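You operate a simulated robot arm through the tools that you are given. There is no shell and no other tool.

Carry out the task below with a simulated robot arm. There is one attempt and no reset: what you move stays moved.

JOB
Press the large heat sink home on the purple board.
Fine: slide in and set the press's yellow knob to LARGE before the one pull of the lever, then draw the slide out again; the small one stays. Set down upright: large heat sink. Where these are worked on the way, their far stop is far enough and under half their travel is too little: press slide.
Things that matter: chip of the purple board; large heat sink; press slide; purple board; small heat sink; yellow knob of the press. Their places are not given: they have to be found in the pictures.

The check looks at the end state, three seconds after you hand in, the way a careful person would. Anything else that was tipped, shoved, dropped, spilled or broken makes it a failure.

ROBOT AND FRAMES
A 7-joint arm with a two-finger parallel gripper, fixed in place. Base frame: the origin is at the foot of the arm, x ahead of it, y to its left, z up. Units: m, degrees, N and s.
Its first joint turns from -166.0 to 166.0 degrees. Payload 4.4 kg.
The tool frame sits at the grasp point between the pads (the TCP): z along the fingers, y along the line on which they close. The tips reach 0.023 m beyond it. Largest opening 0.094 m; finger width 0.038, thickness 0.01; the body of the gripper, 0.054 by 0.096 m, starts 0.039 m behind the TCP.
Orientation is told as [roll, pitch, yaw] about the base's x, y, z axes, in that order, counted from this pose: with the fingers straight down and closing along the base's y, the tool's x points along the base's -x, its y along +y and its z along -z.

CONTROLS
- The arm moves only by the tool drive_tool. Its argument "steps" is text: rows parted by semicolons, each of 7 numbers parted by spaces: the gripper command, from -1 (fully open) to 1 (shut), values between in proportion, then the shift along the tool's x, y, z in units of 400 mm (1.0 is 400 mm), then the turn, a rotation vector about the tool's x, y, z in units of 60 degrees (1.0 is 60 degrees). In form: hand x y z rx ry rz; .... A call has 1 to 20 rows; each row is the pose to reach, as a shift and turn from the pose commanded when the call began, along the tool's axes at that moment. A call with a number of a shift or a turn outside -1 to 1 is refused whole. Rows are played at 5 a second. More than 0.05 m and 8.6 degrees between two rows, or a gripper value outside its range, and nothing of the call is played. Where a pose cannot be reached the arm comes as near as it can. A force on the tool above 50 N (or 10 N above the force at the start of the call, whichever is more), or a blocked arm, ends the call early, and 0.2 s more pass. Each finger travels about 0.108 m/s and halts on what it meets, pressing with about 29 N; the grip force reading is that of the motor and also rises with nothing between the fingers. The clock runs only during rows and for 0.2 s after the last one: add rows that repeat a pose to give the fingers time. It gives the time, the measured TCP pose, the force on the tool (base axes), the opening and the grip force at its end, in the units of the frame above (readings bear some noise), with the torque about the TCP (base axes, N m) and any sound that the robot's microphone picked up.
- Cameras (640 x 400 px; columns grow to the right, rows downward): "scene" is fixed at [0.221, 0.4987, 1.3913]; the picture's right is [-0.45, -0.89, 0.00], its down [-0.32, 0.16, -0.94] and it looks along [0.84, -0.42, -0.35] (base axes); focal length 214 px, centre (320, 200). "wrist" rides on the gripper at [0.086, 0.016, -0.075] in the tool frame; the picture's right is [-0.18, 0.98, 0.00], its down [-0.58, -0.11, -0.81] and it looks along [-0.79, -0.15, 0.59] (tool axes); focal length 243 px, centre (320, 200).
- grab_frame(camera): a new picture of that camera. The clock stands still meanwhile.
- pixel_to_xyz(camera, pixels): for up to 12 pixels [column, row] of the newest picture of that camera ("zoom" is the newest enlarged one), the place [x, y, z] in the base frame of the surface seen there, good to about 0.002 m. The clock stands still meanwhile.
- inspect(camera, box): a new picture of the part [left, top, right, bottom] of that camera's present view, enlarged. The clock stands still meanwhile.
- job_done(): hands the job in; it is judged then, once.

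Unless the task says otherwise, let go and move clear before handing in.

The tools are called after ">>>" by a JSON object that holds its "fn" and its "kwargs". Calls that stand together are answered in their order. drive_tool: Moves the arm, as the interface text tells. Its arguments: {"type":"object","properties":{"steps":{"type":"string"}},"required":["steps"]} The other tools are called the same way: grab_frame (camera) takes a picture; pixel_to_xyz (camera, pixels) gives the place of the surface under pixels of a picture; inspect (camera, box) takes an enlarged picture of a part of a camera's view; job_done () hands the job in.

At the start:

```text
clock: 0.0
position: [0.5794, 0.0875, 1.3961]
ee_rot: [0.0, 0.1, 0.0]
wrist_force: [-0.8, -0.2, 0.1]
wrist_torque: [-0.03, 0.02, -0.03]
finger_gap: 0.0942
finger_force: 0.1
```

scene: 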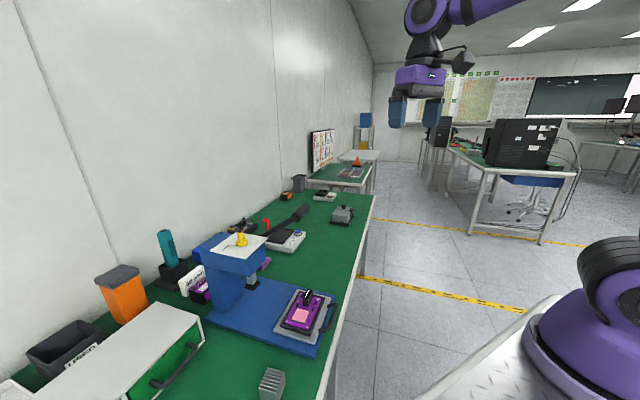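
wrist: 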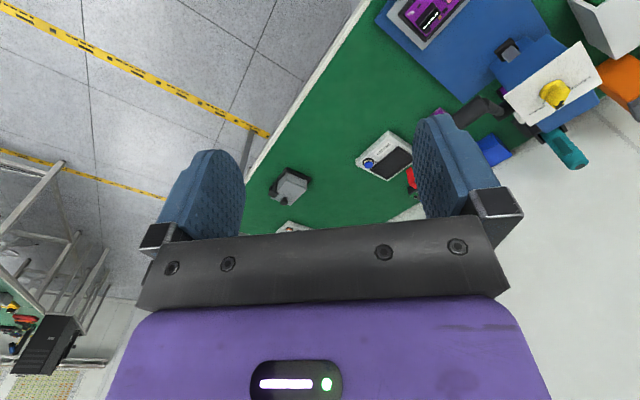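

The scene shows a blue press around (240,270) with a yellow knob on top at (241,239), a purple board on a slide at (305,312), and a finned heat sink at (271,383). I'll take enlarged looks first.

>>> {"fn": "inspect", "kwargs": {"camera": "scene", "box": [180, 220, 360, 360]}}

>>> {"fn": "inspect", "kwargs": {"camera": "scene", "box": [200, 330, 340, 400]}}

>>> {"fn": "inspect", "kwargs": {"camera": "scene", "box": [220, 170, 380, 270]}}

>>> {"fn": "inspect", "kwargs": {"camera": "wrist", "box": [360, 0, 640, 200]}}

```text
2.86 times, centred on (270, 290) of scene
```

zoom: 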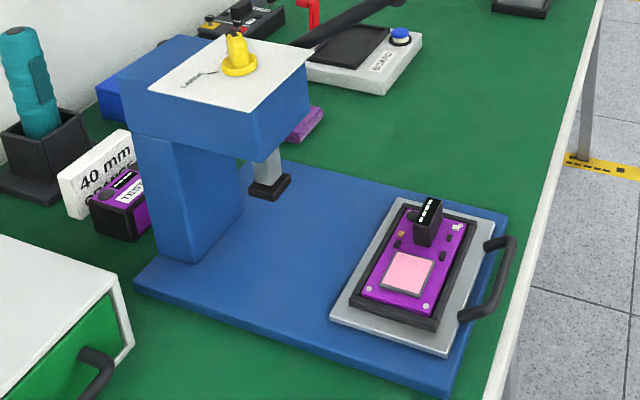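

```text
4.57 times, centred on (270, 365) of scene
```

zoom: 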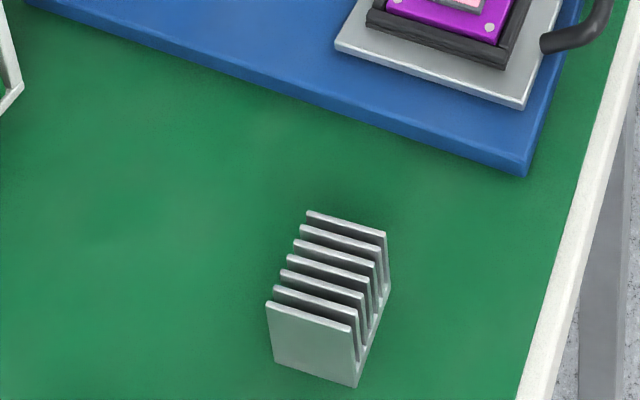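

```text
4.00 times, centred on (300, 220) of scene
```

zoom: 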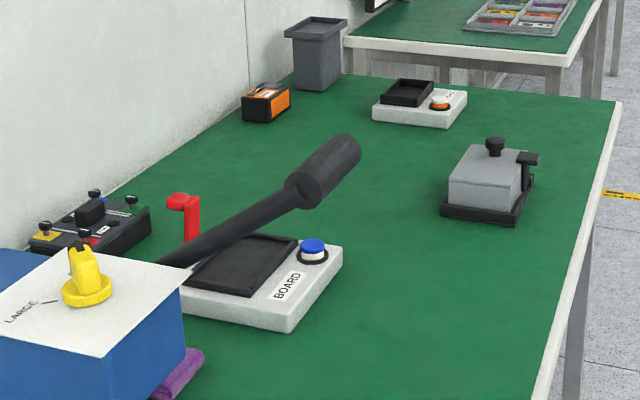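

```text
2.00 times, centred on (500, 100) of wrist
```

zoom: 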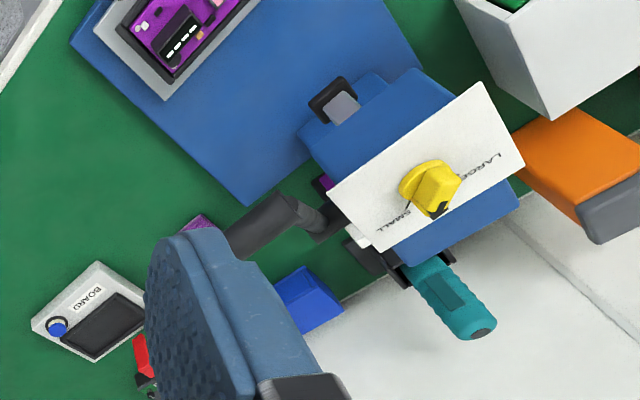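

The knob has LARGE and SMALL marks, with the pointer unclear so far. I'll get coordinates of the key features from the scene view.

>>> {"fn": "grab_frame", "kwargs": {"camera": "scene"}}

>>> {"fn": "pixel_to_xyz", "kwargs": {"camera": "scene", "pixels": [[241, 238], [220, 247], [265, 240], [262, 378], [278, 378], [272, 393], [300, 315], [310, 296], [332, 318], [252, 283], [225, 290], [310, 207]]}}

>>> {"fn": "inspect", "kwargs": {"camera": "scene", "box": [0, 220, 240, 400]}}

>>> {"fn": "inspect", "kwargs": {"camera": "scene", "box": [200, 220, 280, 270]}}

```text
taken
```

scene: 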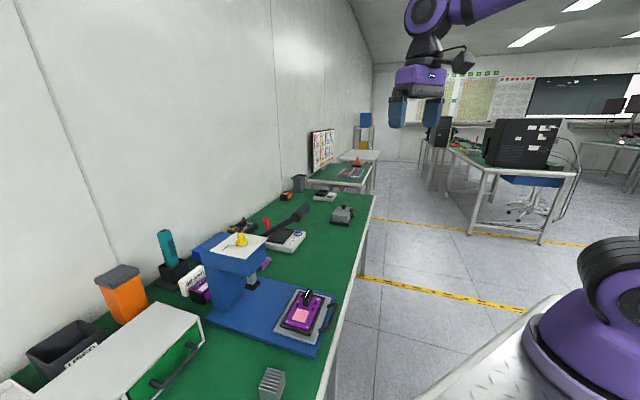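

```text
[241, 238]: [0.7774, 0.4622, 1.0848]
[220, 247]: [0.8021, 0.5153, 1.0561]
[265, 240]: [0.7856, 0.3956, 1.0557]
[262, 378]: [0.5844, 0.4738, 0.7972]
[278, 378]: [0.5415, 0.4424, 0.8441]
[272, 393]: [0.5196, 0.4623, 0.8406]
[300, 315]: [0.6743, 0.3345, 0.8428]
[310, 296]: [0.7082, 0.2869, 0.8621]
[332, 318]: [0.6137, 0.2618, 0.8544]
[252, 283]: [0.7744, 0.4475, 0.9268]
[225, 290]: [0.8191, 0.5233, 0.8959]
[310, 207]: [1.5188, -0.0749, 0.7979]
```

```text
2.22 times, centred on (120, 310) of scene
```

zoom: 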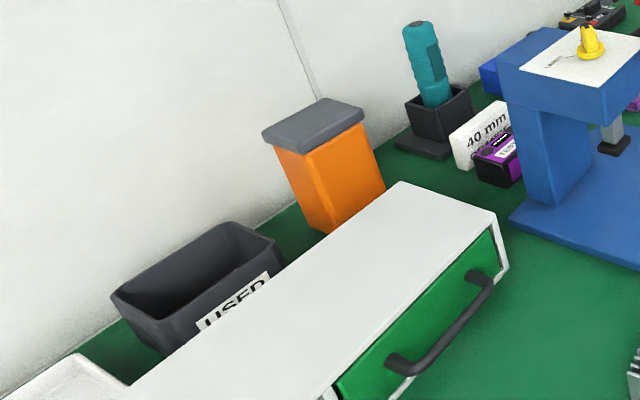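

```text
8.00 times, centred on (240, 245) of scene
```

zoom: 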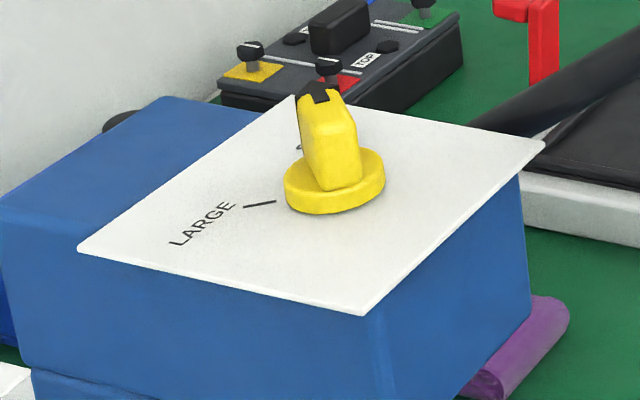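

Key places: table top z≈0.797, finned sink near (0.53,0.455), knob (0.777,0.462,1.085), slide near (0.67,0.33). The pointer (black tip) sits between marks/near SMALL; I still need to find the other heat sink, so I'll move the arm back-left with a yaw to look with the wrist camera.

>>> {"fn": "drive_tool", "kwargs": {"steps": "-1 0.03 0.08 0.03 0 0 -0.12; -1 0.06 0.16 0.06 0 0 -0.24; -1 0.09 0.24 0.09 0 0 -0.36; -1 0.12 0.32 0.12 0 0 -0.48; -1 0.15 0.4 0.15 0 0 -0.6; -1 0.18 0.48 0.18 0 0 -0.72; -1 0.21 0.56 0.21 0 0 -0.84; -1 0.24 0.62 0.24 0 0 -0.95; -1 0.24 0.62 0.24 0 0 -0.95"}}

>>> {"fn": "grab_frame", "kwargs": {"camera": "wrist"}}

>>> {"fn": "grab_frame", "kwargs": {"camera": "scene"}}

```text
clock: 2.0
position: [0.4808, 0.3355, 1.3002]
ee_rot: [0.0, -0.1, 57.1]
wrist_force: [0.8, 0.9, 0.1]
wrist_torque: [0.01, -0.03, -0.04]
finger_gap: 0.094
finger_force: 0.0
```

```text
taken
```

wrist: 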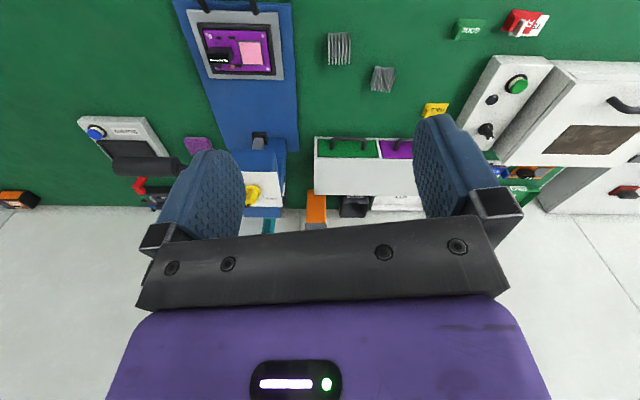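

```text
taken
```

scene: 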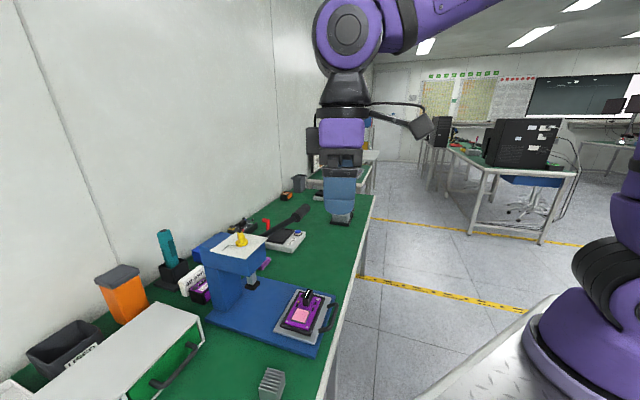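

Two finned sinks show in the wrist view at (339,48) and (383,78). I'll enlarge and measure them along with the press.

>>> {"fn": "pixel_to_xyz", "kwargs": {"camera": "wrist", "pixels": [[330, 34], [349, 34], [351, 64], [329, 64], [374, 67], [395, 69], [391, 92], [371, 90], [250, 54], [232, 57], [255, 195], [258, 136]]}}

>>> {"fn": "inspect", "kwargs": {"camera": "wrist", "box": [300, 10, 420, 110]}}

>>> {"fn": "inspect", "kwargs": {"camera": "wrist", "box": [170, 0, 310, 100]}}

>>> {"fn": "inspect", "kwargs": {"camera": "wrist", "box": [180, 120, 320, 230]}}

```text
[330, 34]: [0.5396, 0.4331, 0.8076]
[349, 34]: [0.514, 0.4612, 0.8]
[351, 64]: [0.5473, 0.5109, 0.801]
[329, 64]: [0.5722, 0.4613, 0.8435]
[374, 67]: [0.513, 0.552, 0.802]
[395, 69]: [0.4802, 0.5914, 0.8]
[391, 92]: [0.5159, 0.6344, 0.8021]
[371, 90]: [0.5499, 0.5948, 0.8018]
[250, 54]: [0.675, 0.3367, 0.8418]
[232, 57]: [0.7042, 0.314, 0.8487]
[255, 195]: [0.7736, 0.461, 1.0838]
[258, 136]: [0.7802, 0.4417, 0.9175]
```

```text
4.00 times, centred on (360, 60) of wrist
```

zoom: 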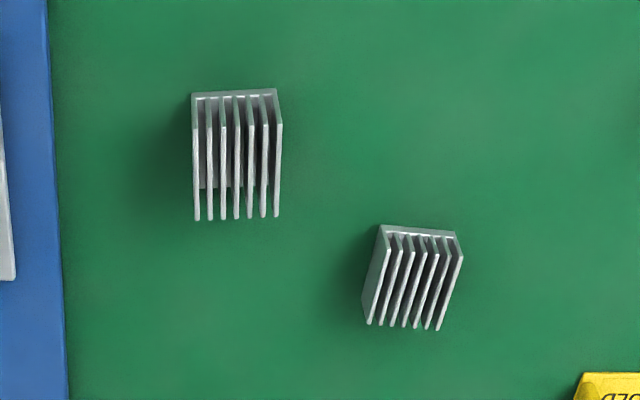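

```text
4.00 times, centred on (240, 50) of wrist
```

zoom: 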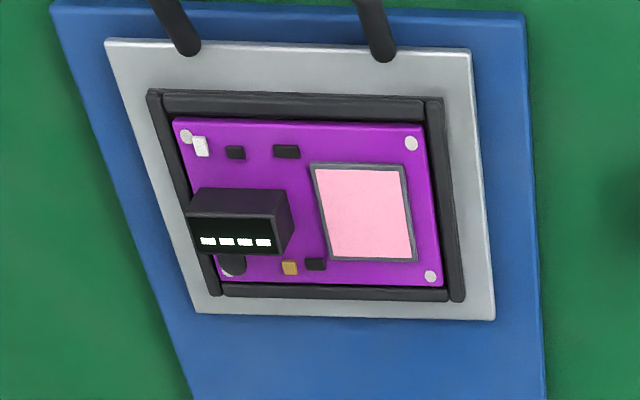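

```text
3.64 times, centred on (250, 175) of wrist
```

zoom: 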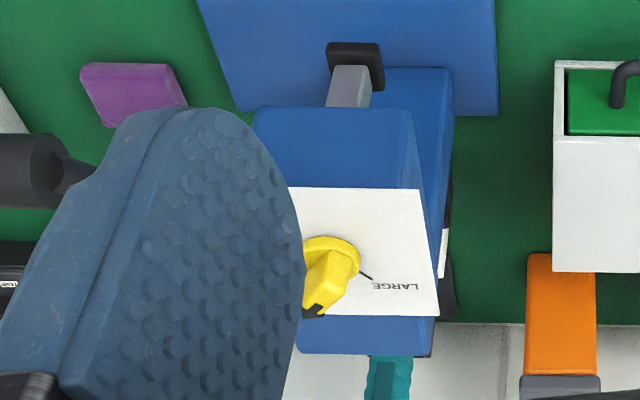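

Sink A at (0.54,0.455) looks larger than sink B at (0.515,0.59). I'll measure the chip, slide plate and sinks through enlarged views.

>>> {"fn": "inspect", "kwargs": {"camera": "wrist", "box": [170, 0, 310, 100]}}

>>> {"fn": "pixel_to_xyz", "kwargs": {"camera": "zoom", "pixels": [[314, 168], [402, 170], [411, 258], [329, 255], [364, 213], [108, 42], [467, 52], [492, 318], [200, 310], [390, 56], [188, 50], [240, 190]]}}

>>> {"fn": "inspect", "kwargs": {"camera": "wrist", "box": [300, 10, 420, 110]}}

>>> {"fn": "pixel_to_xyz", "kwargs": {"camera": "zoom", "pixels": [[195, 95], [275, 91], [279, 125], [195, 140], [197, 218], [277, 214], [384, 228], [456, 234], [460, 255], [438, 327], [370, 322], [250, 125]]}}

```text
4.00 times, centred on (240, 50) of wrist
```

zoom: 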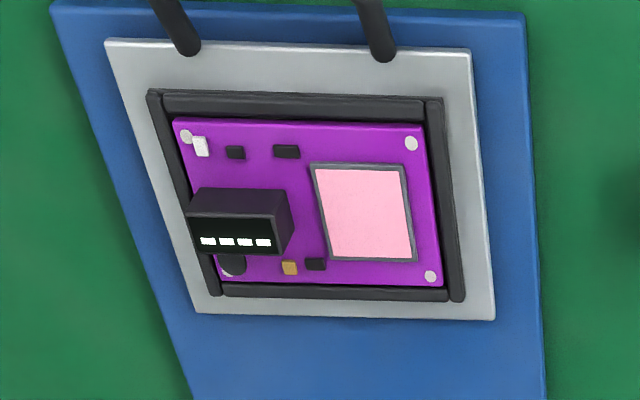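

```text
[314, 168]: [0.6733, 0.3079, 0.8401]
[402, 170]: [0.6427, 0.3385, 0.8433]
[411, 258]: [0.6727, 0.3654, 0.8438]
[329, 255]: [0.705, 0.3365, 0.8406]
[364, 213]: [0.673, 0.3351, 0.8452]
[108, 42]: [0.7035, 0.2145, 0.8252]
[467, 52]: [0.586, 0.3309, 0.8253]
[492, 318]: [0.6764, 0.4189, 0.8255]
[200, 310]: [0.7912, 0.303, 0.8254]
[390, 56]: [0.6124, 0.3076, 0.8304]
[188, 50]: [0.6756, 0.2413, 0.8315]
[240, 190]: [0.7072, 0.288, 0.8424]
```

```text
4.00 times, centred on (360, 60) of wrist
```

zoom: 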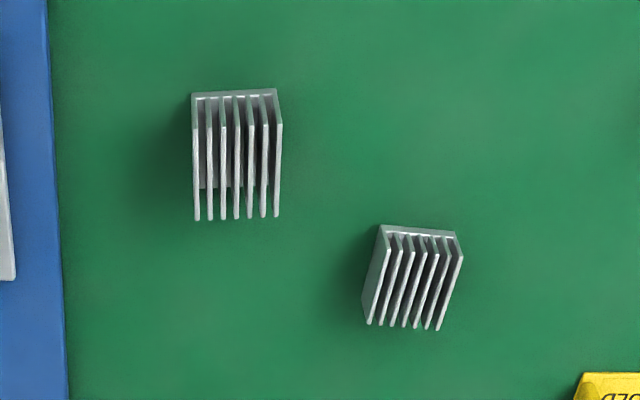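

```text
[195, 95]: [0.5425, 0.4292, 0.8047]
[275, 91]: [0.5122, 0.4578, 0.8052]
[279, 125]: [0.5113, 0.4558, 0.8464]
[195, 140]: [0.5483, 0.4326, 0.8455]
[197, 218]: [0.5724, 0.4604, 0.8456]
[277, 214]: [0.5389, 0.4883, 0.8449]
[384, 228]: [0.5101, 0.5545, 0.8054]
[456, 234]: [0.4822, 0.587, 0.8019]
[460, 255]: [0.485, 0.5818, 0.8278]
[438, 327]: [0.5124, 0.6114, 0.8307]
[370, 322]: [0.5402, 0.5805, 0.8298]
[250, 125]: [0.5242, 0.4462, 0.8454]
```

Sink A is about 0.047 tall and sink B about 0.031, on equal footprints (~0.042), so A at (0.542,0.459) is the large one. The chip is centred at (0.673,0.337) and the press axis runs at 45°. Next I'll look at the knob, head and lever from above.

>>> {"fn": "drive_tool", "kwargs": {"steps": "-1 -0.085 -0.074 -0.017 0 0 0.033; -1 -0.17 -0.148 -0.033 0 0 0.067; -1 -0.254 -0.222 -0.05 0 0 0.1; -1 -0.339 -0.295 -0.067 0 0 0.133; -1 -0.423 -0.369 -0.083 0 0 0.167; -1 -0.508 -0.443 -0.1 0 0 0.2; -1 -0.508 -0.443 -0.1 0 0 0.2"}}

>>> {"fn": "grab_frame", "kwargs": {"camera": "wrist"}}

>>> {"fn": "inspect", "kwargs": {"camera": "wrist", "box": [160, 0, 440, 175]}}

```text
clock: 3.6
position: [0.7423, 0.4085, 1.339]
ee_rot: [0.1, 0.0, 45.0]
wrist_force: [0.5, -0.3, -1.4]
wrist_torque: [0.01, 0.06, -0.02]
finger_gap: 0.0943
finger_force: 0.1
```

```text
taken
```

wrist: 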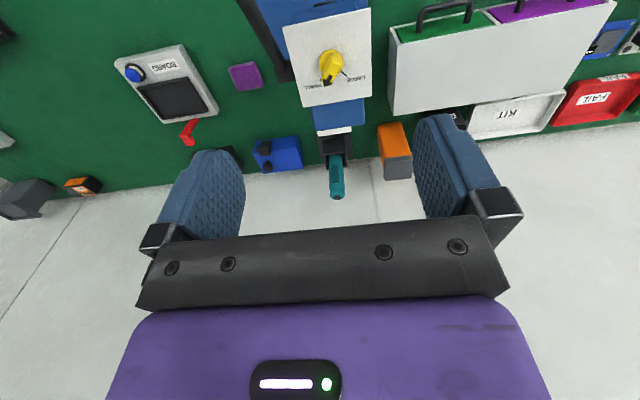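

```text
2.29 times, centred on (300, 88) of wrist
```

zoom: 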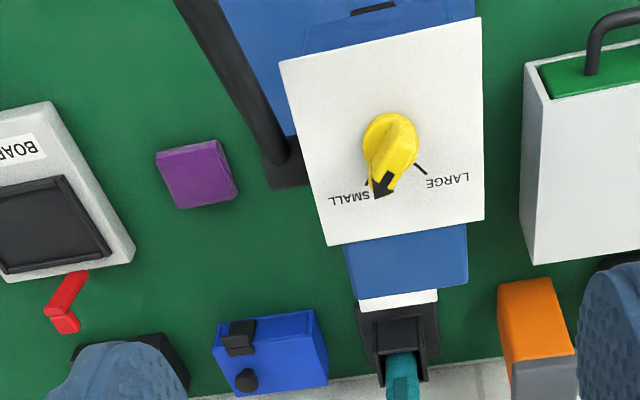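

The knob's black arrow points near SMALL now, with LARGE's tick to one side. I'll measure the knob, marks, head and lever at high zoom.

>>> {"fn": "inspect", "kwargs": {"camera": "wrist", "box": [280, 10, 380, 110]}}

>>> {"fn": "pixel_to_xyz", "kwargs": {"camera": "wrist", "pixels": [[284, 28], [369, 10], [371, 95], [303, 106], [282, 60], [262, 25], [255, 8], [285, 72], [325, 13], [330, 3], [322, 83], [344, 73]]}}

>>> {"fn": "pixel_to_xyz", "kwargs": {"camera": "scene", "pixels": [[302, 210], [308, 208], [295, 217], [285, 222], [275, 228], [270, 231], [252, 278], [259, 285], [252, 290], [213, 268], [266, 260], [246, 268]]}}

```text
4.00 times, centred on (330, 60) of wrist
```

zoom: 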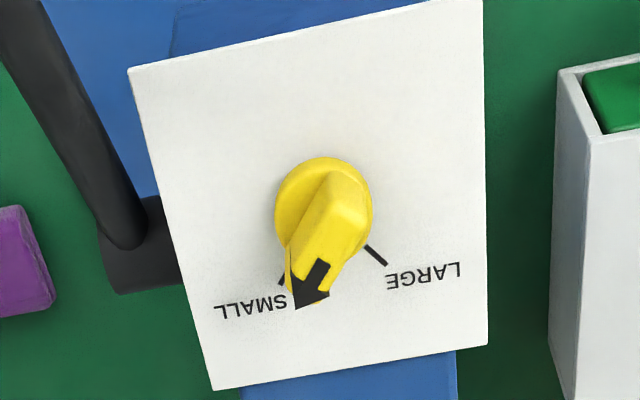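

```text
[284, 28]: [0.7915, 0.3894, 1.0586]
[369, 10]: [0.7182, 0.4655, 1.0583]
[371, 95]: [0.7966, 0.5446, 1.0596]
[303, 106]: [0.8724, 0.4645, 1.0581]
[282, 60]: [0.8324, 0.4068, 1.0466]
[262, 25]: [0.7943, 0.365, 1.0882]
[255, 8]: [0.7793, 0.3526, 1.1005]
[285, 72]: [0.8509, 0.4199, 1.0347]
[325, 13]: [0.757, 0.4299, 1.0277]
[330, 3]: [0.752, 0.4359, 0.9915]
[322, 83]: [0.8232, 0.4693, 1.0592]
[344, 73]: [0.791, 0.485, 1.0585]
```

```text
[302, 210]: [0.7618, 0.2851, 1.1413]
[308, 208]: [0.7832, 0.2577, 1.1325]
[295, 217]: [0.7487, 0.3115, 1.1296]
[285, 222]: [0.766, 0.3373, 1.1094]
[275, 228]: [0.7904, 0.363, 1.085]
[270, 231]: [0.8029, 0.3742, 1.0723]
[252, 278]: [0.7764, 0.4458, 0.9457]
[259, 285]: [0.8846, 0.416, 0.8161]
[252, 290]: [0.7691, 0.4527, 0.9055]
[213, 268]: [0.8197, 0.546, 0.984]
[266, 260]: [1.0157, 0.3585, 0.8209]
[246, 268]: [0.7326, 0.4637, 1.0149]
```

The lever pivots near (0.851,0.420,1.035) with a crosswise grip near (0.77,0.28,1.135); head front is at s≈0.838 along the 45° axis. I'll measure the knob's centre, arrow and ticks.

>>> {"fn": "pixel_to_xyz", "kwargs": {"camera": "zoom", "pixels": [[323, 160], [278, 215], [368, 215], [345, 180], [325, 200], [322, 265], [308, 300], [281, 280], [285, 268], [368, 248], [385, 264], [292, 245]]}}

>>> {"fn": "inspect", "kwargs": {"camera": "scene", "box": [260, 190, 340, 240]}}

>>> {"fn": "inspect", "kwargs": {"camera": "wrist", "box": [220, 0, 320, 90]}}

```text
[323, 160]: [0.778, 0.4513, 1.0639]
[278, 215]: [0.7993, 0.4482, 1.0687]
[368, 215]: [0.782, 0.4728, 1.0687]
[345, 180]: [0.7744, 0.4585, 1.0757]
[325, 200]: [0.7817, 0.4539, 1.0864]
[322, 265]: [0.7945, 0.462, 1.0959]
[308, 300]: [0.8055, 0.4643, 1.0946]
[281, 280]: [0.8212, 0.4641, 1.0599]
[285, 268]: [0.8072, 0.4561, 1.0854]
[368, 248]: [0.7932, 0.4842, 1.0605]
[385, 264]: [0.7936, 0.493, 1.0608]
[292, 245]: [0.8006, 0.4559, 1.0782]
```

```text
8.00 times, centred on (300, 215) of scene
```

zoom: 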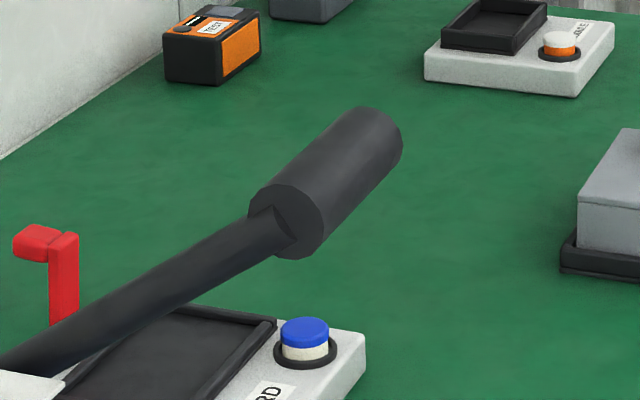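

```text
4.44 times, centred on (270, 45) of wrist
```

zoom: 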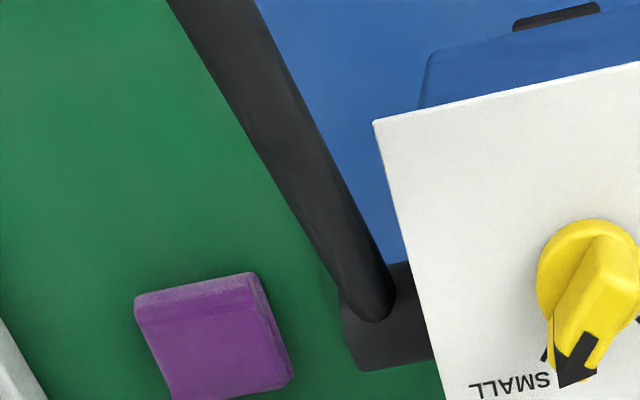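

The knob centre is about (0.790,0.462), its arrow points at roughly 5–10° (SMALL), and the LARGE tick is near 84°. First the sink: I'll move over sink A while yawing toward -40°, so the fingers close along its fins.

>>> {"fn": "drive_tool", "kwargs": {"steps": "-1 0.033 0.055 0.02 0 0 0.125; -1 0.066 0.111 0.04 0 0 0.25; -1 0.099 0.166 0.08 0 0 0.375; -1 0.132 0.222 0.12 0 0 0.5; -1 0.165 0.277 0.18 0 0 0.625; -1 0.198 0.332 0.24 0 0 0.75; -1 0.231 0.388 0.3 0 0 0.875; -1 0.264 0.443 0.36 0 0 1; -1 0.264 0.443 0.36 0 0 1"}}

```text
clock: 5.6
position: [0.5405, 0.4597, 1.1968]
ee_rot: [0.0, 0.1, -15.1]
wrist_force: [-0.5, 0.2, 0.0]
wrist_torque: [0.0, -0.02, -0.01]
finger_gap: 0.094
finger_force: 0.1
```

Now at yaw -15° above the sink at z 1.197; I'll turn the remaining 25° and descend to z≈1.10 for a close look.

>>> {"fn": "drive_tool", "kwargs": {"steps": "-1 0 0 0.07 0 0 0.12; -1 0 0 0.14 0 0 0.24; -1 0 0 0.2 0 0 0.36; -1 0 0 0.24 0 0 0.417; -1 0 0 0.24 0 0 0.417"}}

>>> {"fn": "grab_frame", "kwargs": {"camera": "wrist"}}

>>> {"fn": "inspect", "kwargs": {"camera": "wrist", "box": [240, 0, 400, 100]}}

```text
clock: 6.8
position: [0.5413, 0.4606, 1.0999]
ee_rot: [0.0, -0.1, -40.1]
wrist_force: [0.3, 0.0, 0.8]
wrist_torque: [0.0, -0.01, 0.01]
finger_gap: 0.0941
finger_force: 0.0
```

```text
taken
```

wrist: 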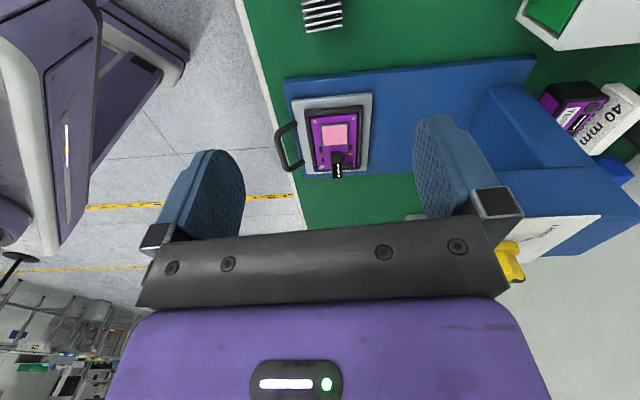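

```text
4.00 times, centred on (320, 50) of wrist
```

zoom: 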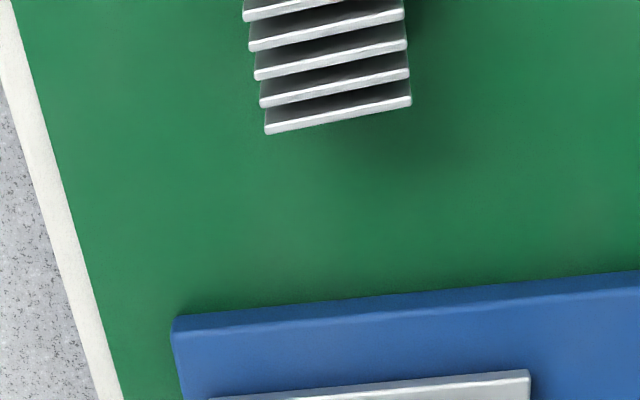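

Sink A's fins show at the top of the frame (zoom (265,130)–(410,100)). I'll measure the fin end points.

>>> {"fn": "pixel_to_xyz", "kwargs": {"camera": "zoom", "pixels": [[267, 129], [410, 101], [262, 103], [407, 73], [256, 76], [405, 45], [250, 47], [402, 15], [245, 17], [338, 116], [330, 60], [300, 160]]}}

```text
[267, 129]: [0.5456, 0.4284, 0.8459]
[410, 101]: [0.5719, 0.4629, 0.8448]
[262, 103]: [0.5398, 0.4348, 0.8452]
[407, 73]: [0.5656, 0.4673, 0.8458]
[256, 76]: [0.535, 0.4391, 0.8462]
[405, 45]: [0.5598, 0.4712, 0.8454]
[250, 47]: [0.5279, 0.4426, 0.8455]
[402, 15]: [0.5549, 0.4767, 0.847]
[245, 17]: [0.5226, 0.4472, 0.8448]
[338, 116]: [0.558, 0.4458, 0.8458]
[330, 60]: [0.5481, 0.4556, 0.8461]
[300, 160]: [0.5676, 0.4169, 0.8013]
```

The fins run at about 51.5° and the middle fin (sink centre) is at (0.5414,0.4597), directly below the TCP; top is z 0.8455. I'll descend to z≈0.838 with yaw -38.5°, stopping slightly above to check.

>>> {"fn": "drive_tool", "kwargs": {"steps": "-1 0 -0.002 0.11 0 0 -0.025; -1 0 -0.002 0.22 0 0 -0.025; -1 0 -0.002 0.33 0 0 -0.025; -1 0 -0.002 0.43 0 0 -0.025; -1 0 -0.002 0.43 0 0 -0.025"}}

>>> {"fn": "grab_frame", "kwargs": {"camera": "scene"}}

>>> {"fn": "inspect", "kwargs": {"camera": "scene", "box": [200, 300, 360, 400]}}

```text
clock: 8.0
position: [0.5414, 0.4596, 0.9281]
ee_rot: [0.0, 0.0, -38.4]
wrist_force: [-0.4, 0.6, 0.4]
wrist_torque: [0.0, 0.0, 0.01]
finger_gap: 0.0942
finger_force: 0.1
```

```text
taken
```

scene: 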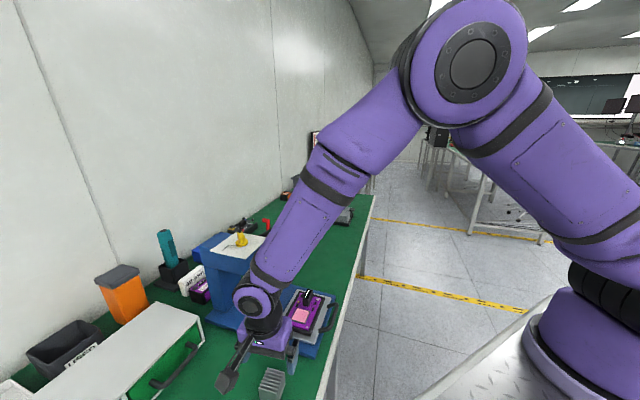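

```text
4.00 times, centred on (280, 350) of scene
```

zoom: 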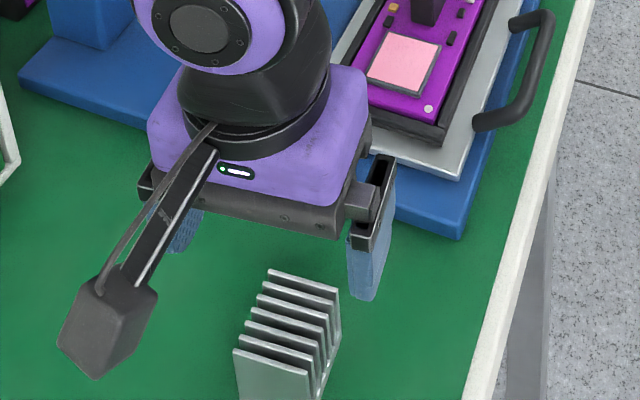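

The gripper straddles the sink cleanly with the fins between the open fingers. I'll descend the last 0.09 m and close.

>>> {"fn": "drive_tool", "kwargs": {"steps": "-1 0 0 0.08 0 0 0; -1 0 0 0.16 0 0 0; -1 0 0 0.225 0 0 0; -1 0 0 0.225 0 0 0; 0 0 0 0.225 0 0 0; 0.3 0 0 0.225 0 0 0; 1 0 0 0.225 0 0 0; 1 0 0 0.225 0 0 0; 1 0 0 0.225 0 0 0; 1 0 0 0.225 0 0 0"}}

>>> {"fn": "grab_frame", "kwargs": {"camera": "wrist"}}

>>> {"fn": "inspect", "kwargs": {"camera": "scene", "box": [200, 300, 360, 400]}}

```text
clock: 10.2
position: [0.5418, 0.459, 0.8374]
ee_rot: [0.0, -0.1, -38.4]
wrist_force: [-0.5, -0.2, 0.8]
wrist_torque: [0.0, 0.02, 0.02]
finger_gap: 0.0438
finger_force: 29.0
```

```text
taken
```

wrist: 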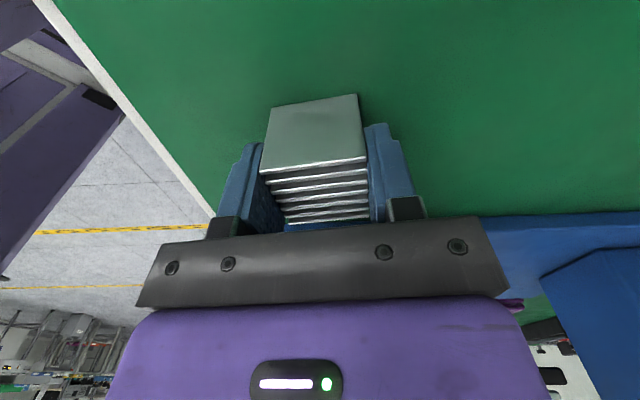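

```text
4.00 times, centred on (280, 350) of scene
```

zoom: 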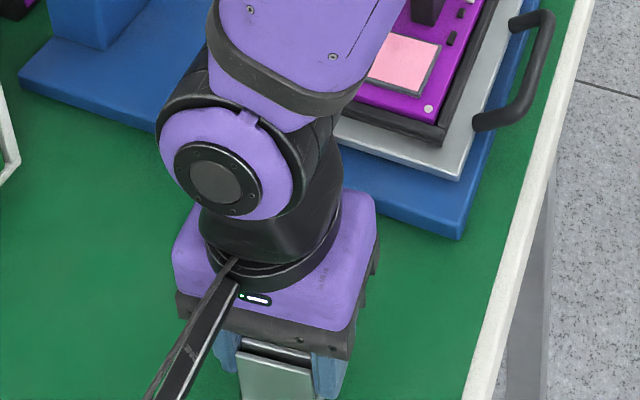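

The sink is gripped (gap 0.0438, 29 N). I'll measure where its near face sits relative to the tool so the placement is centred.

>>> {"fn": "pixel_to_xyz", "kwargs": {"camera": "wrist", "pixels": [[272, 110], [356, 98], [364, 152], [266, 165], [315, 130], [330, 162], [325, 172], [322, 182], [322, 192], [325, 203], [328, 213], [380, 60]]}}

```text
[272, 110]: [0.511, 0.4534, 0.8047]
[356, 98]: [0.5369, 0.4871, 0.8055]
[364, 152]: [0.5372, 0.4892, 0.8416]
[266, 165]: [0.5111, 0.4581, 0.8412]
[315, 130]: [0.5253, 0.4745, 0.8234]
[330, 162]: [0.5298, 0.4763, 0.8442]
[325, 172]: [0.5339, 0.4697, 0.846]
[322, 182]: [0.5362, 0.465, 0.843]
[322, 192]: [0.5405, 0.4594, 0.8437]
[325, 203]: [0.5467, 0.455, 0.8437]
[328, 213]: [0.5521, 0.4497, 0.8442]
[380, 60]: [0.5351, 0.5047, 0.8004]
```

The sink is centred in the hand within about 1 mm, its bottom 0.037 below the TCP. I'll lift 0.26 m and travel over the chip with yaw -45°.

>>> {"fn": "drive_tool", "kwargs": {"steps": "1 0 0 -0.05 0 0 0; 1 0 0 -0.15 0 0 0; 1 0 0 -0.26 0 0 0; 1 0 0 -0.37 0 0 0; 1 0 0 -0.48 0 0 0; 1 0 0 -0.58 0 0 0; 1 0 0 -0.64 0 0 0; 1 -0.1 -0.01 -0.64 0 0 0.03; 1 -0.2 -0.017 -0.64 0 0 0.06; 1 -0.3 -0.024 -0.64 0 0 0.08; 1 -0.4 -0.031 -0.64 0 0 0.1; 1 -0.446 -0.036 -0.64 0 0 0.11; 1 -0.446 -0.036 -0.64 0 0 0.11"}}

>>> {"fn": "grab_frame", "kwargs": {"camera": "wrist"}}

>>> {"fn": "inspect", "kwargs": {"camera": "wrist", "box": [240, 0, 400, 100]}}

```text
clock: 13.0
position: [0.6724, 0.3361, 1.0922]
ee_rot: [-0.1, 0.0, -45.1]
wrist_force: [0.4, 0.4, -1.5]
wrist_torque: [0.02, 0.02, -0.01]
finger_gap: 0.0435
finger_force: 29.0
```

```text
taken
```

wrist: 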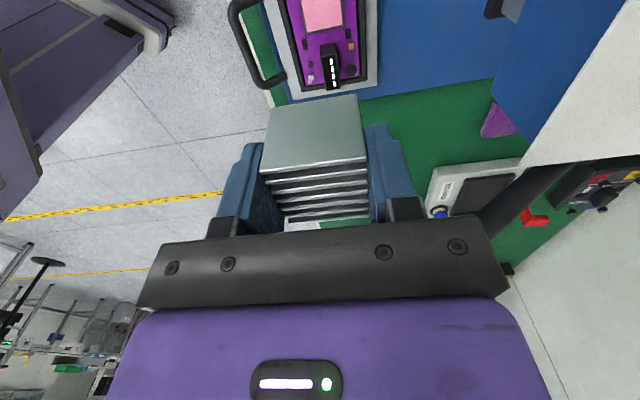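

```text
4.00 times, centred on (320, 50) of wrist
```

zoom: 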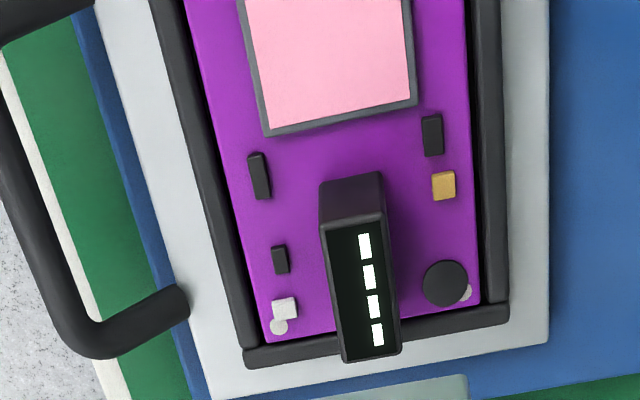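

The chip's lower part shows at the top of the frame with the connector beside it. I'll shift 0.04 m along tool +x to see the entire chip and measure it.

>>> {"fn": "drive_tool", "kwargs": {"steps": "1 0.1 0 -0.05 0 0 0; 1 0.1 0 -0.1 0 0 0; 1 0.1 0 -0.1 0 0 0"}}

>>> {"fn": "inspect", "kwargs": {"camera": "wrist", "box": [240, 0, 400, 100]}}

```text
clock: 13.8
position: [0.6443, 0.3642, 1.1345]
ee_rot: [0.0, 0.0, -45.2]
wrist_force: [0.3, -0.8, -1.5]
wrist_torque: [-0.03, 0.02, -0.01]
finger_gap: 0.0436
finger_force: 29.2
```

```text
4.00 times, centred on (320, 50) of wrist
```

zoom: 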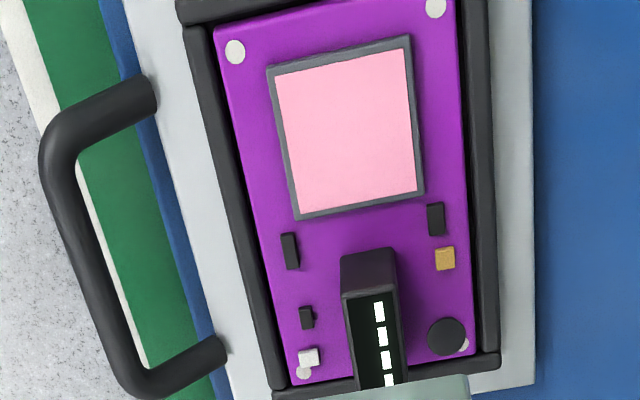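

>>> {"fn": "pixel_to_xyz", "kwargs": {"camera": "zoom", "pixels": [[269, 69], [409, 39], [422, 192], [298, 217], [345, 128], [276, 76], [404, 50], [416, 188], [304, 208], [488, 200], [245, 200], [375, 270]]}}

>>> {"fn": "pixel_to_xyz", "kwargs": {"camera": "zoom", "pixels": [[48, 150], [75, 250], [115, 350], [95, 110], [145, 100], [150, 385], [215, 350], [84, 300], [130, 50], [530, 200], [440, 240], [300, 100]]}}

```text
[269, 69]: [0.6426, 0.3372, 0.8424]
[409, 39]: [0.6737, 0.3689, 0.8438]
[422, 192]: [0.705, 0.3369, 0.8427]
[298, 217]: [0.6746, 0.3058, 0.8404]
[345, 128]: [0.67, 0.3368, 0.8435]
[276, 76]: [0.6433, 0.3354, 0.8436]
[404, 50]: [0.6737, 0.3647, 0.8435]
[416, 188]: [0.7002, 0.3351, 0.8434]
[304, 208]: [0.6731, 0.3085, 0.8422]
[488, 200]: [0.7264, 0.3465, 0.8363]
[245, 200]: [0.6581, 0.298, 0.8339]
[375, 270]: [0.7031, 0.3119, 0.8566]
```

```text
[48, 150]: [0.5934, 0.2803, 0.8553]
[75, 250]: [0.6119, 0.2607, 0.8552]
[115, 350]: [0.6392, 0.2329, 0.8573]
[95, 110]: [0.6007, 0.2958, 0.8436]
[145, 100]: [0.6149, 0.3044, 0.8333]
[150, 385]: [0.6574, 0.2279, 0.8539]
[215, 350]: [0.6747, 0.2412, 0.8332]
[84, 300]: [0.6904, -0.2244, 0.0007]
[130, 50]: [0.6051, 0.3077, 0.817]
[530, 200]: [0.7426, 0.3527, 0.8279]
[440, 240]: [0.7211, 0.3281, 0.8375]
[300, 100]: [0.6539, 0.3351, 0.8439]
```

The chip is 0.044 square at (0.674,0.337), top z 0.8435, aligned at 45°; the handle bar is at s≈0.617, top z 0.8555. I'll centre over the chip and descend to about 1 cm above contact height.

>>> {"fn": "drive_tool", "kwargs": {"steps": "1 -0.05 0.003 0.06 0 0 0; 1 -0.1 0.005 0.15 0 0 0; 1 -0.1 0.005 0.26 0 0 0; 1 -0.1 0.005 0.37 0 0 0; 1 -0.1 0.005 0.48 0 0 0; 1 -0.1 0.005 0.56 0 0 0; 1 -0.1 0.005 0.6 0 0 0; 1 -0.1 0.005 0.6 0 0 0"}}

>>> {"fn": "grab_frame", "kwargs": {"camera": "wrist"}}

>>> {"fn": "inspect", "kwargs": {"camera": "scene", "box": [240, 270, 370, 350]}}

>>> {"fn": "inspect", "kwargs": {"camera": "wrist", "box": [200, 40, 440, 220]}}

```text
clock: 15.6
position: [0.6735, 0.3374, 0.893]
ee_rot: [0.0, 0.0, -45.2]
wrist_force: [-0.3, -0.3, -1.2]
wrist_torque: [-0.03, -0.01, 0.0]
finger_gap: 0.0438
finger_force: 29.0
```

```text
taken
```

wrist: 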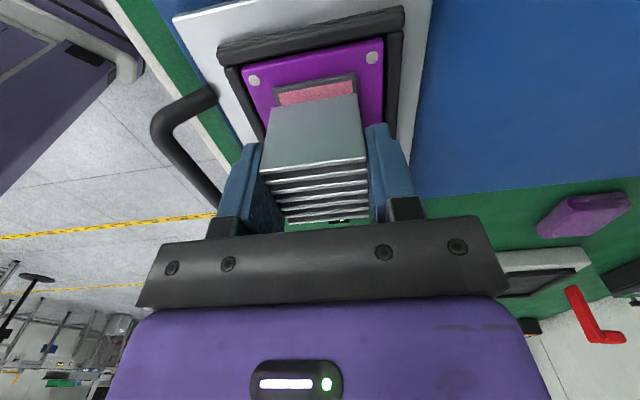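

```text
4.92 times, centred on (305, 310) of scene
```

zoom: 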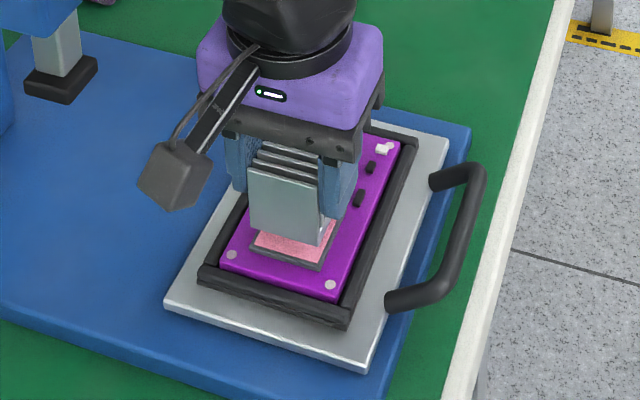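

```text
2.22 times, centred on (320, 130) of wrist
```

zoom: 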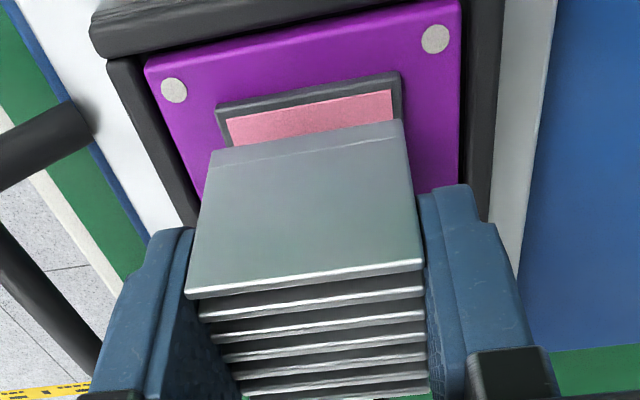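

The sink's projected base matches the chip outline to under 1 mm. I'll descend the last ~12 mm slowly, watching force.

>>> {"fn": "drive_tool", "kwargs": {"steps": "1 0 0.002 0.012 0 0 0; 1 0 0.002 0.022 0 0 0; 1 0 0.002 0.028 0 0 0; 1 0 0.002 0.031 0 0 0; 1 0 0.002 0.031 0 0 0"}}

>>> {"fn": "inspect", "kwargs": {"camera": "wrist", "box": [200, 40, 440, 220]}}

```text
clock: 16.8
position: [0.6741, 0.3381, 0.8809]
ee_rot: [0.0, 0.0, -45.1]
wrist_force: [0.2, 0.0, -1.5]
wrist_torque: [0.0, -0.01, 0.06]
finger_gap: 0.0435
finger_force: 28.9
```

```text
2.22 times, centred on (320, 130) of wrist
```

zoom: 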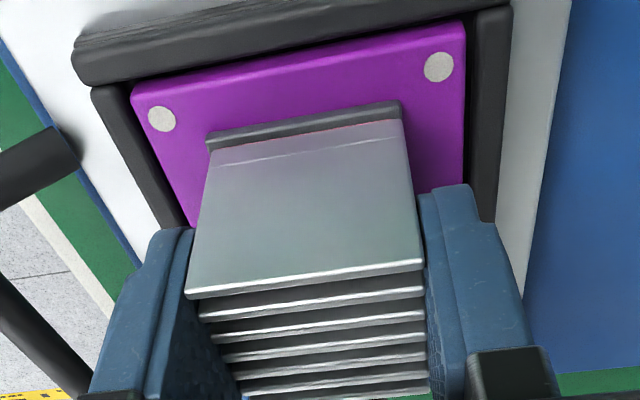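

No contact force yet (−1.5 N as when free). I'll go down another 1–2 mm in tiny steps.

>>> {"fn": "drive_tool", "kwargs": {"steps": "1 0 0 0.001 0 0 0; 1 0 0 0.002 0 0 0; 1 0 0 0.003 0 0 0; 1 0 0 0.003 0 0 0"}}

>>> {"fn": "inspect", "kwargs": {"camera": "wrist", "box": [240, 60, 400, 160]}}

```text
clock: 17.8
position: [0.674, 0.339, 0.8806]
ee_rot: [0.0, -0.1, -45.2]
wrist_force: [0.7, 0.5, -1.2]
wrist_torque: [0.02, -0.02, 0.04]
finger_gap: 0.0436
finger_force: 28.9
```

```text
4.00 times, centred on (320, 110) of wrist
```

zoom: 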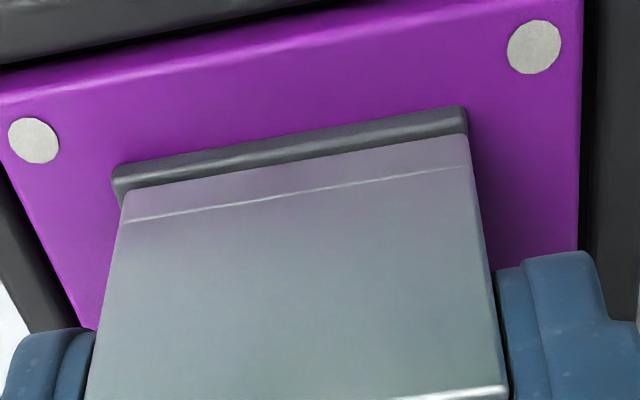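

The visible strip looks like the chip's side face with the sink edge nearly flush. Let me measure the gap between sink bottom edge and chip top.

>>> {"fn": "pixel_to_xyz", "kwargs": {"camera": "zoom", "pixels": [[300, 140], [300, 150], [300, 160], [300, 166], [300, 172], [300, 185], [300, 230], [300, 300], [120, 210], [470, 150], [116, 185], [463, 118]]}}

>>> {"fn": "inspect", "kwargs": {"camera": "scene", "box": [270, 280, 350, 340]}}

```text
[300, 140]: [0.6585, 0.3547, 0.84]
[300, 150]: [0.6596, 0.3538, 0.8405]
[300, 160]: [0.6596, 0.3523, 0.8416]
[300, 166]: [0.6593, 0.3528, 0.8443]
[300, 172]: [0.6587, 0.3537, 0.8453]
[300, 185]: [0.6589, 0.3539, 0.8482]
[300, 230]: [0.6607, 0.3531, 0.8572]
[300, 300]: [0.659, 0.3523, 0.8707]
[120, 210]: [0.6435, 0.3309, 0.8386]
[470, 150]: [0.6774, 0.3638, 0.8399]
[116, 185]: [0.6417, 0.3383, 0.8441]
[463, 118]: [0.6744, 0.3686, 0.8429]
```

```text
6.67 times, centred on (310, 310) of scene
```

zoom: 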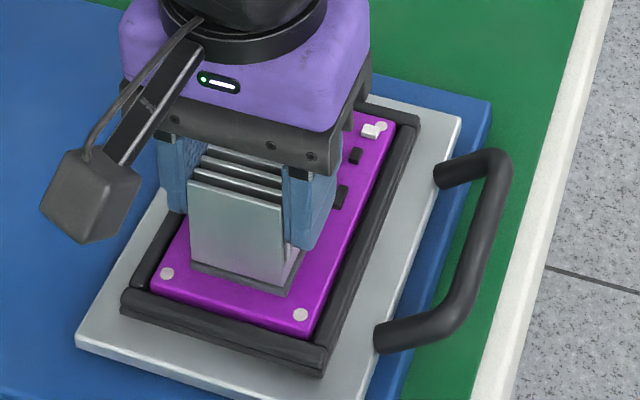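

The sink face is flush with the chip's side and its base sits at z≈0.844, essentially touching. I'll lower a touch more, then open.

>>> {"fn": "drive_tool", "kwargs": {"steps": "1 0 0 0.001 0 0 0; 1 0 0 0.002 0 0 0; 0.05 0 0 0.002 0 0 0; 0.0 0 0 0.002 0 0 0; -0.2 0 0 0.002 0 0 0; -0.5 0 0 0.002 0 0 0; -0.5 0 0 0.002 0 0 0; -0.5 0 0 0.002 0 0 0"}}

>>> {"fn": "inspect", "kwargs": {"camera": "wrist", "box": [200, 40, 440, 220]}}

```text
clock: 19.6
position: [0.6744, 0.3385, 0.8791]
ee_rot: [0.0, 0.1, -45.1]
wrist_force: [0.1, -0.2, -0.4]
wrist_torque: [0.02, 0.02, -0.01]
finger_gap: 0.0705
finger_force: 0.0
```

```text
2.22 times, centred on (320, 130) of wrist
```

zoom: 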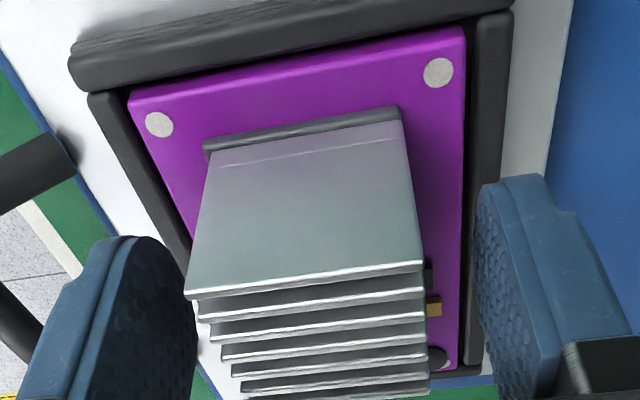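

The sink stands released on the chip. I'll rise straight up and check the alignment.

>>> {"fn": "drive_tool", "kwargs": {"steps": "-0.5 0 0 -0.05 0 0 0; -0.5 0 0 -0.15 0 0 0; -0.5 0 0 -0.26 0 0 0; -0.5 0 0 -0.37 0 0 0; -0.5 0 0 -0.48 0 0 0; -0.5 0.05 0 -0.59 0 0 0; -0.5 0.1 0 -0.68 0 0 0; -0.5 0.1 0 -0.68 0 0 0"}}

>>> {"fn": "grab_frame", "kwargs": {"camera": "wrist"}}

>>> {"fn": "inspect", "kwargs": {"camera": "wrist", "box": [240, 0, 400, 100]}}

>>> {"fn": "inspect", "kwargs": {"camera": "scene", "box": [220, 260, 380, 360]}}

```text
clock: 21.4
position: [0.6453, 0.3672, 1.1521]
ee_rot: [0.0, 0.0, -45.2]
wrist_force: [-0.2, 0.2, -0.2]
wrist_torque: [0.0, -0.02, -0.01]
finger_gap: 0.0705
finger_force: 0.1
```

```text
taken
```

wrist: 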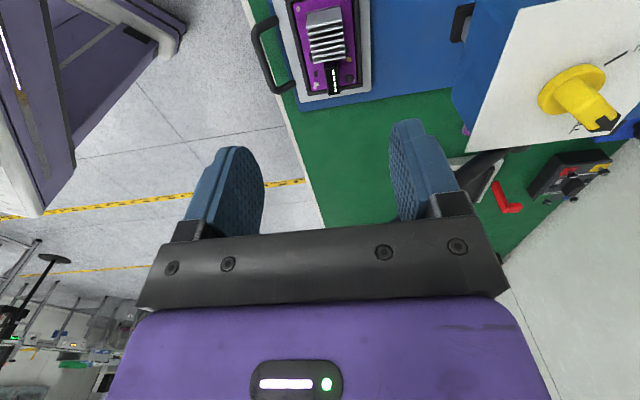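

```text
4.00 times, centred on (320, 50) of wrist
```

zoom: 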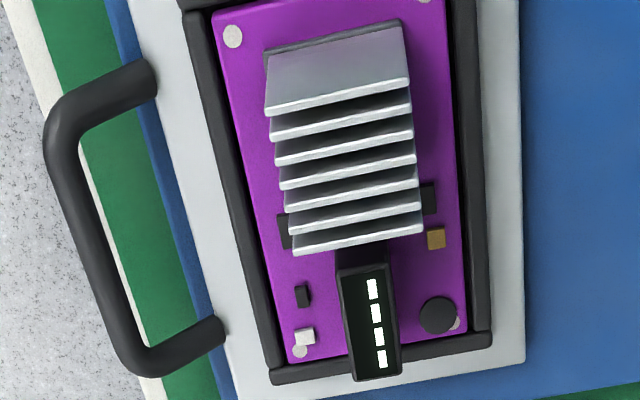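

```text
4.00 times, centred on (300, 310) of scene
```

zoom: 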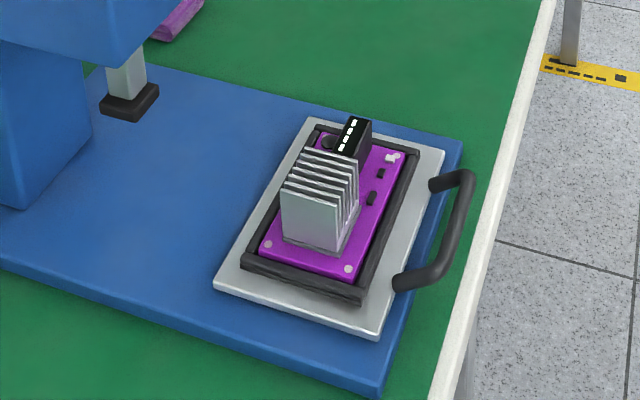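

The sink sits squarely on the chip. Next I'll push the slide in by pinching the handle bar (s≈0.6175, z≈0.850) with the hand tilted 25° away from the press head; first I go to a stand-off point outside the handle.

>>> {"fn": "drive_tool", "kwargs": {"steps": "0 -0.036 -0.095 0 -0.1 0 0; 0.36 -0.073 -0.19 0 -0.2 0 0; 0.36 -0.11 -0.284 0 -0.3 0 0; 0.36 -0.146 -0.378 0 -0.417 0 0; 0.36 -0.146 -0.378 0.11 -0.417 0 0; 0.36 -0.146 -0.378 0.22 -0.417 0 0; 0.36 -0.146 -0.378 0.33 -0.417 0 0; 0.36 -0.146 -0.378 0.42 -0.417 0 0; 0.36 -0.146 -0.378 0.47 -0.417 0 0; 0.36 -0.146 -0.378 0.47 -0.417 0 0"}}

>>> {"fn": "grab_frame", "kwargs": {"camera": "wrist"}}

>>> {"fn": "grab_frame", "kwargs": {"camera": "scene"}}

```text
clock: 23.6
position: [0.5809, 0.2186, 0.963]
ee_rot: [25.1, 0.0, -45.1]
wrist_force: [-1.0, -0.1, -0.7]
wrist_torque: [0.02, 0.0, -0.03]
finger_gap: 0.0302
finger_force: 0.1
```

```text
taken
```

wrist: 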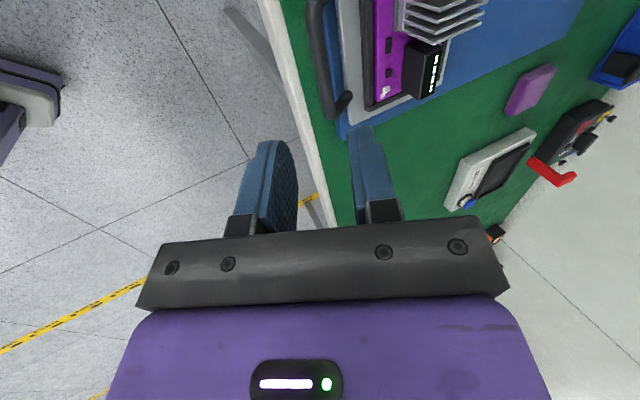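

```text
taken
```

scene: 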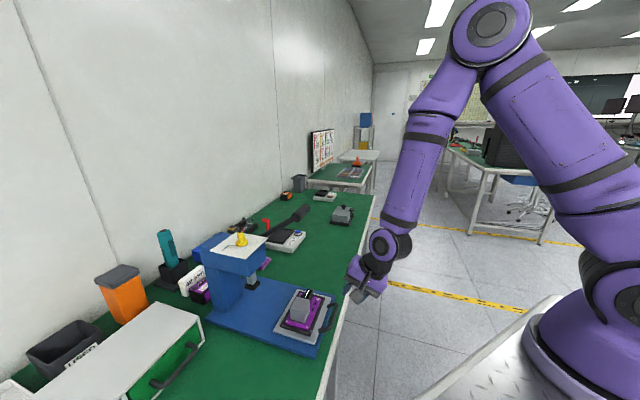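

The hand leans correctly, fingers pointing toward the handle. I'll remeasure the handle bar from this wrist view.

>>> {"fn": "inspect", "kwargs": {"camera": "wrist", "box": [270, 0, 430, 130]}}

>>> {"fn": "pixel_to_xyz", "kwargs": {"camera": "wrist", "pixels": [[314, 10], [318, 40], [321, 70], [325, 95], [331, 112], [345, 102], [338, 40], [334, 10], [350, 100], [294, 30]]}}

```text
3.08 times, centred on (350, 65) of wrist
```

zoom: 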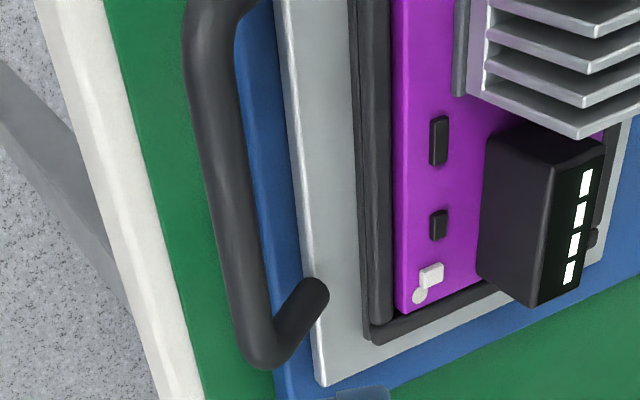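

```text
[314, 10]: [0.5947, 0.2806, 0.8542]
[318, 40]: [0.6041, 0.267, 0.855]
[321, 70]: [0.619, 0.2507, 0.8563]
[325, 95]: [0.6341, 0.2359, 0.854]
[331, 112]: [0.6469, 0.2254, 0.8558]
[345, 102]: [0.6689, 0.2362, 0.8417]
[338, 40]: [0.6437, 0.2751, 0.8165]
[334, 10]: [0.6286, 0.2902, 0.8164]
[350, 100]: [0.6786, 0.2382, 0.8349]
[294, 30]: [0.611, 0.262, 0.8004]
```

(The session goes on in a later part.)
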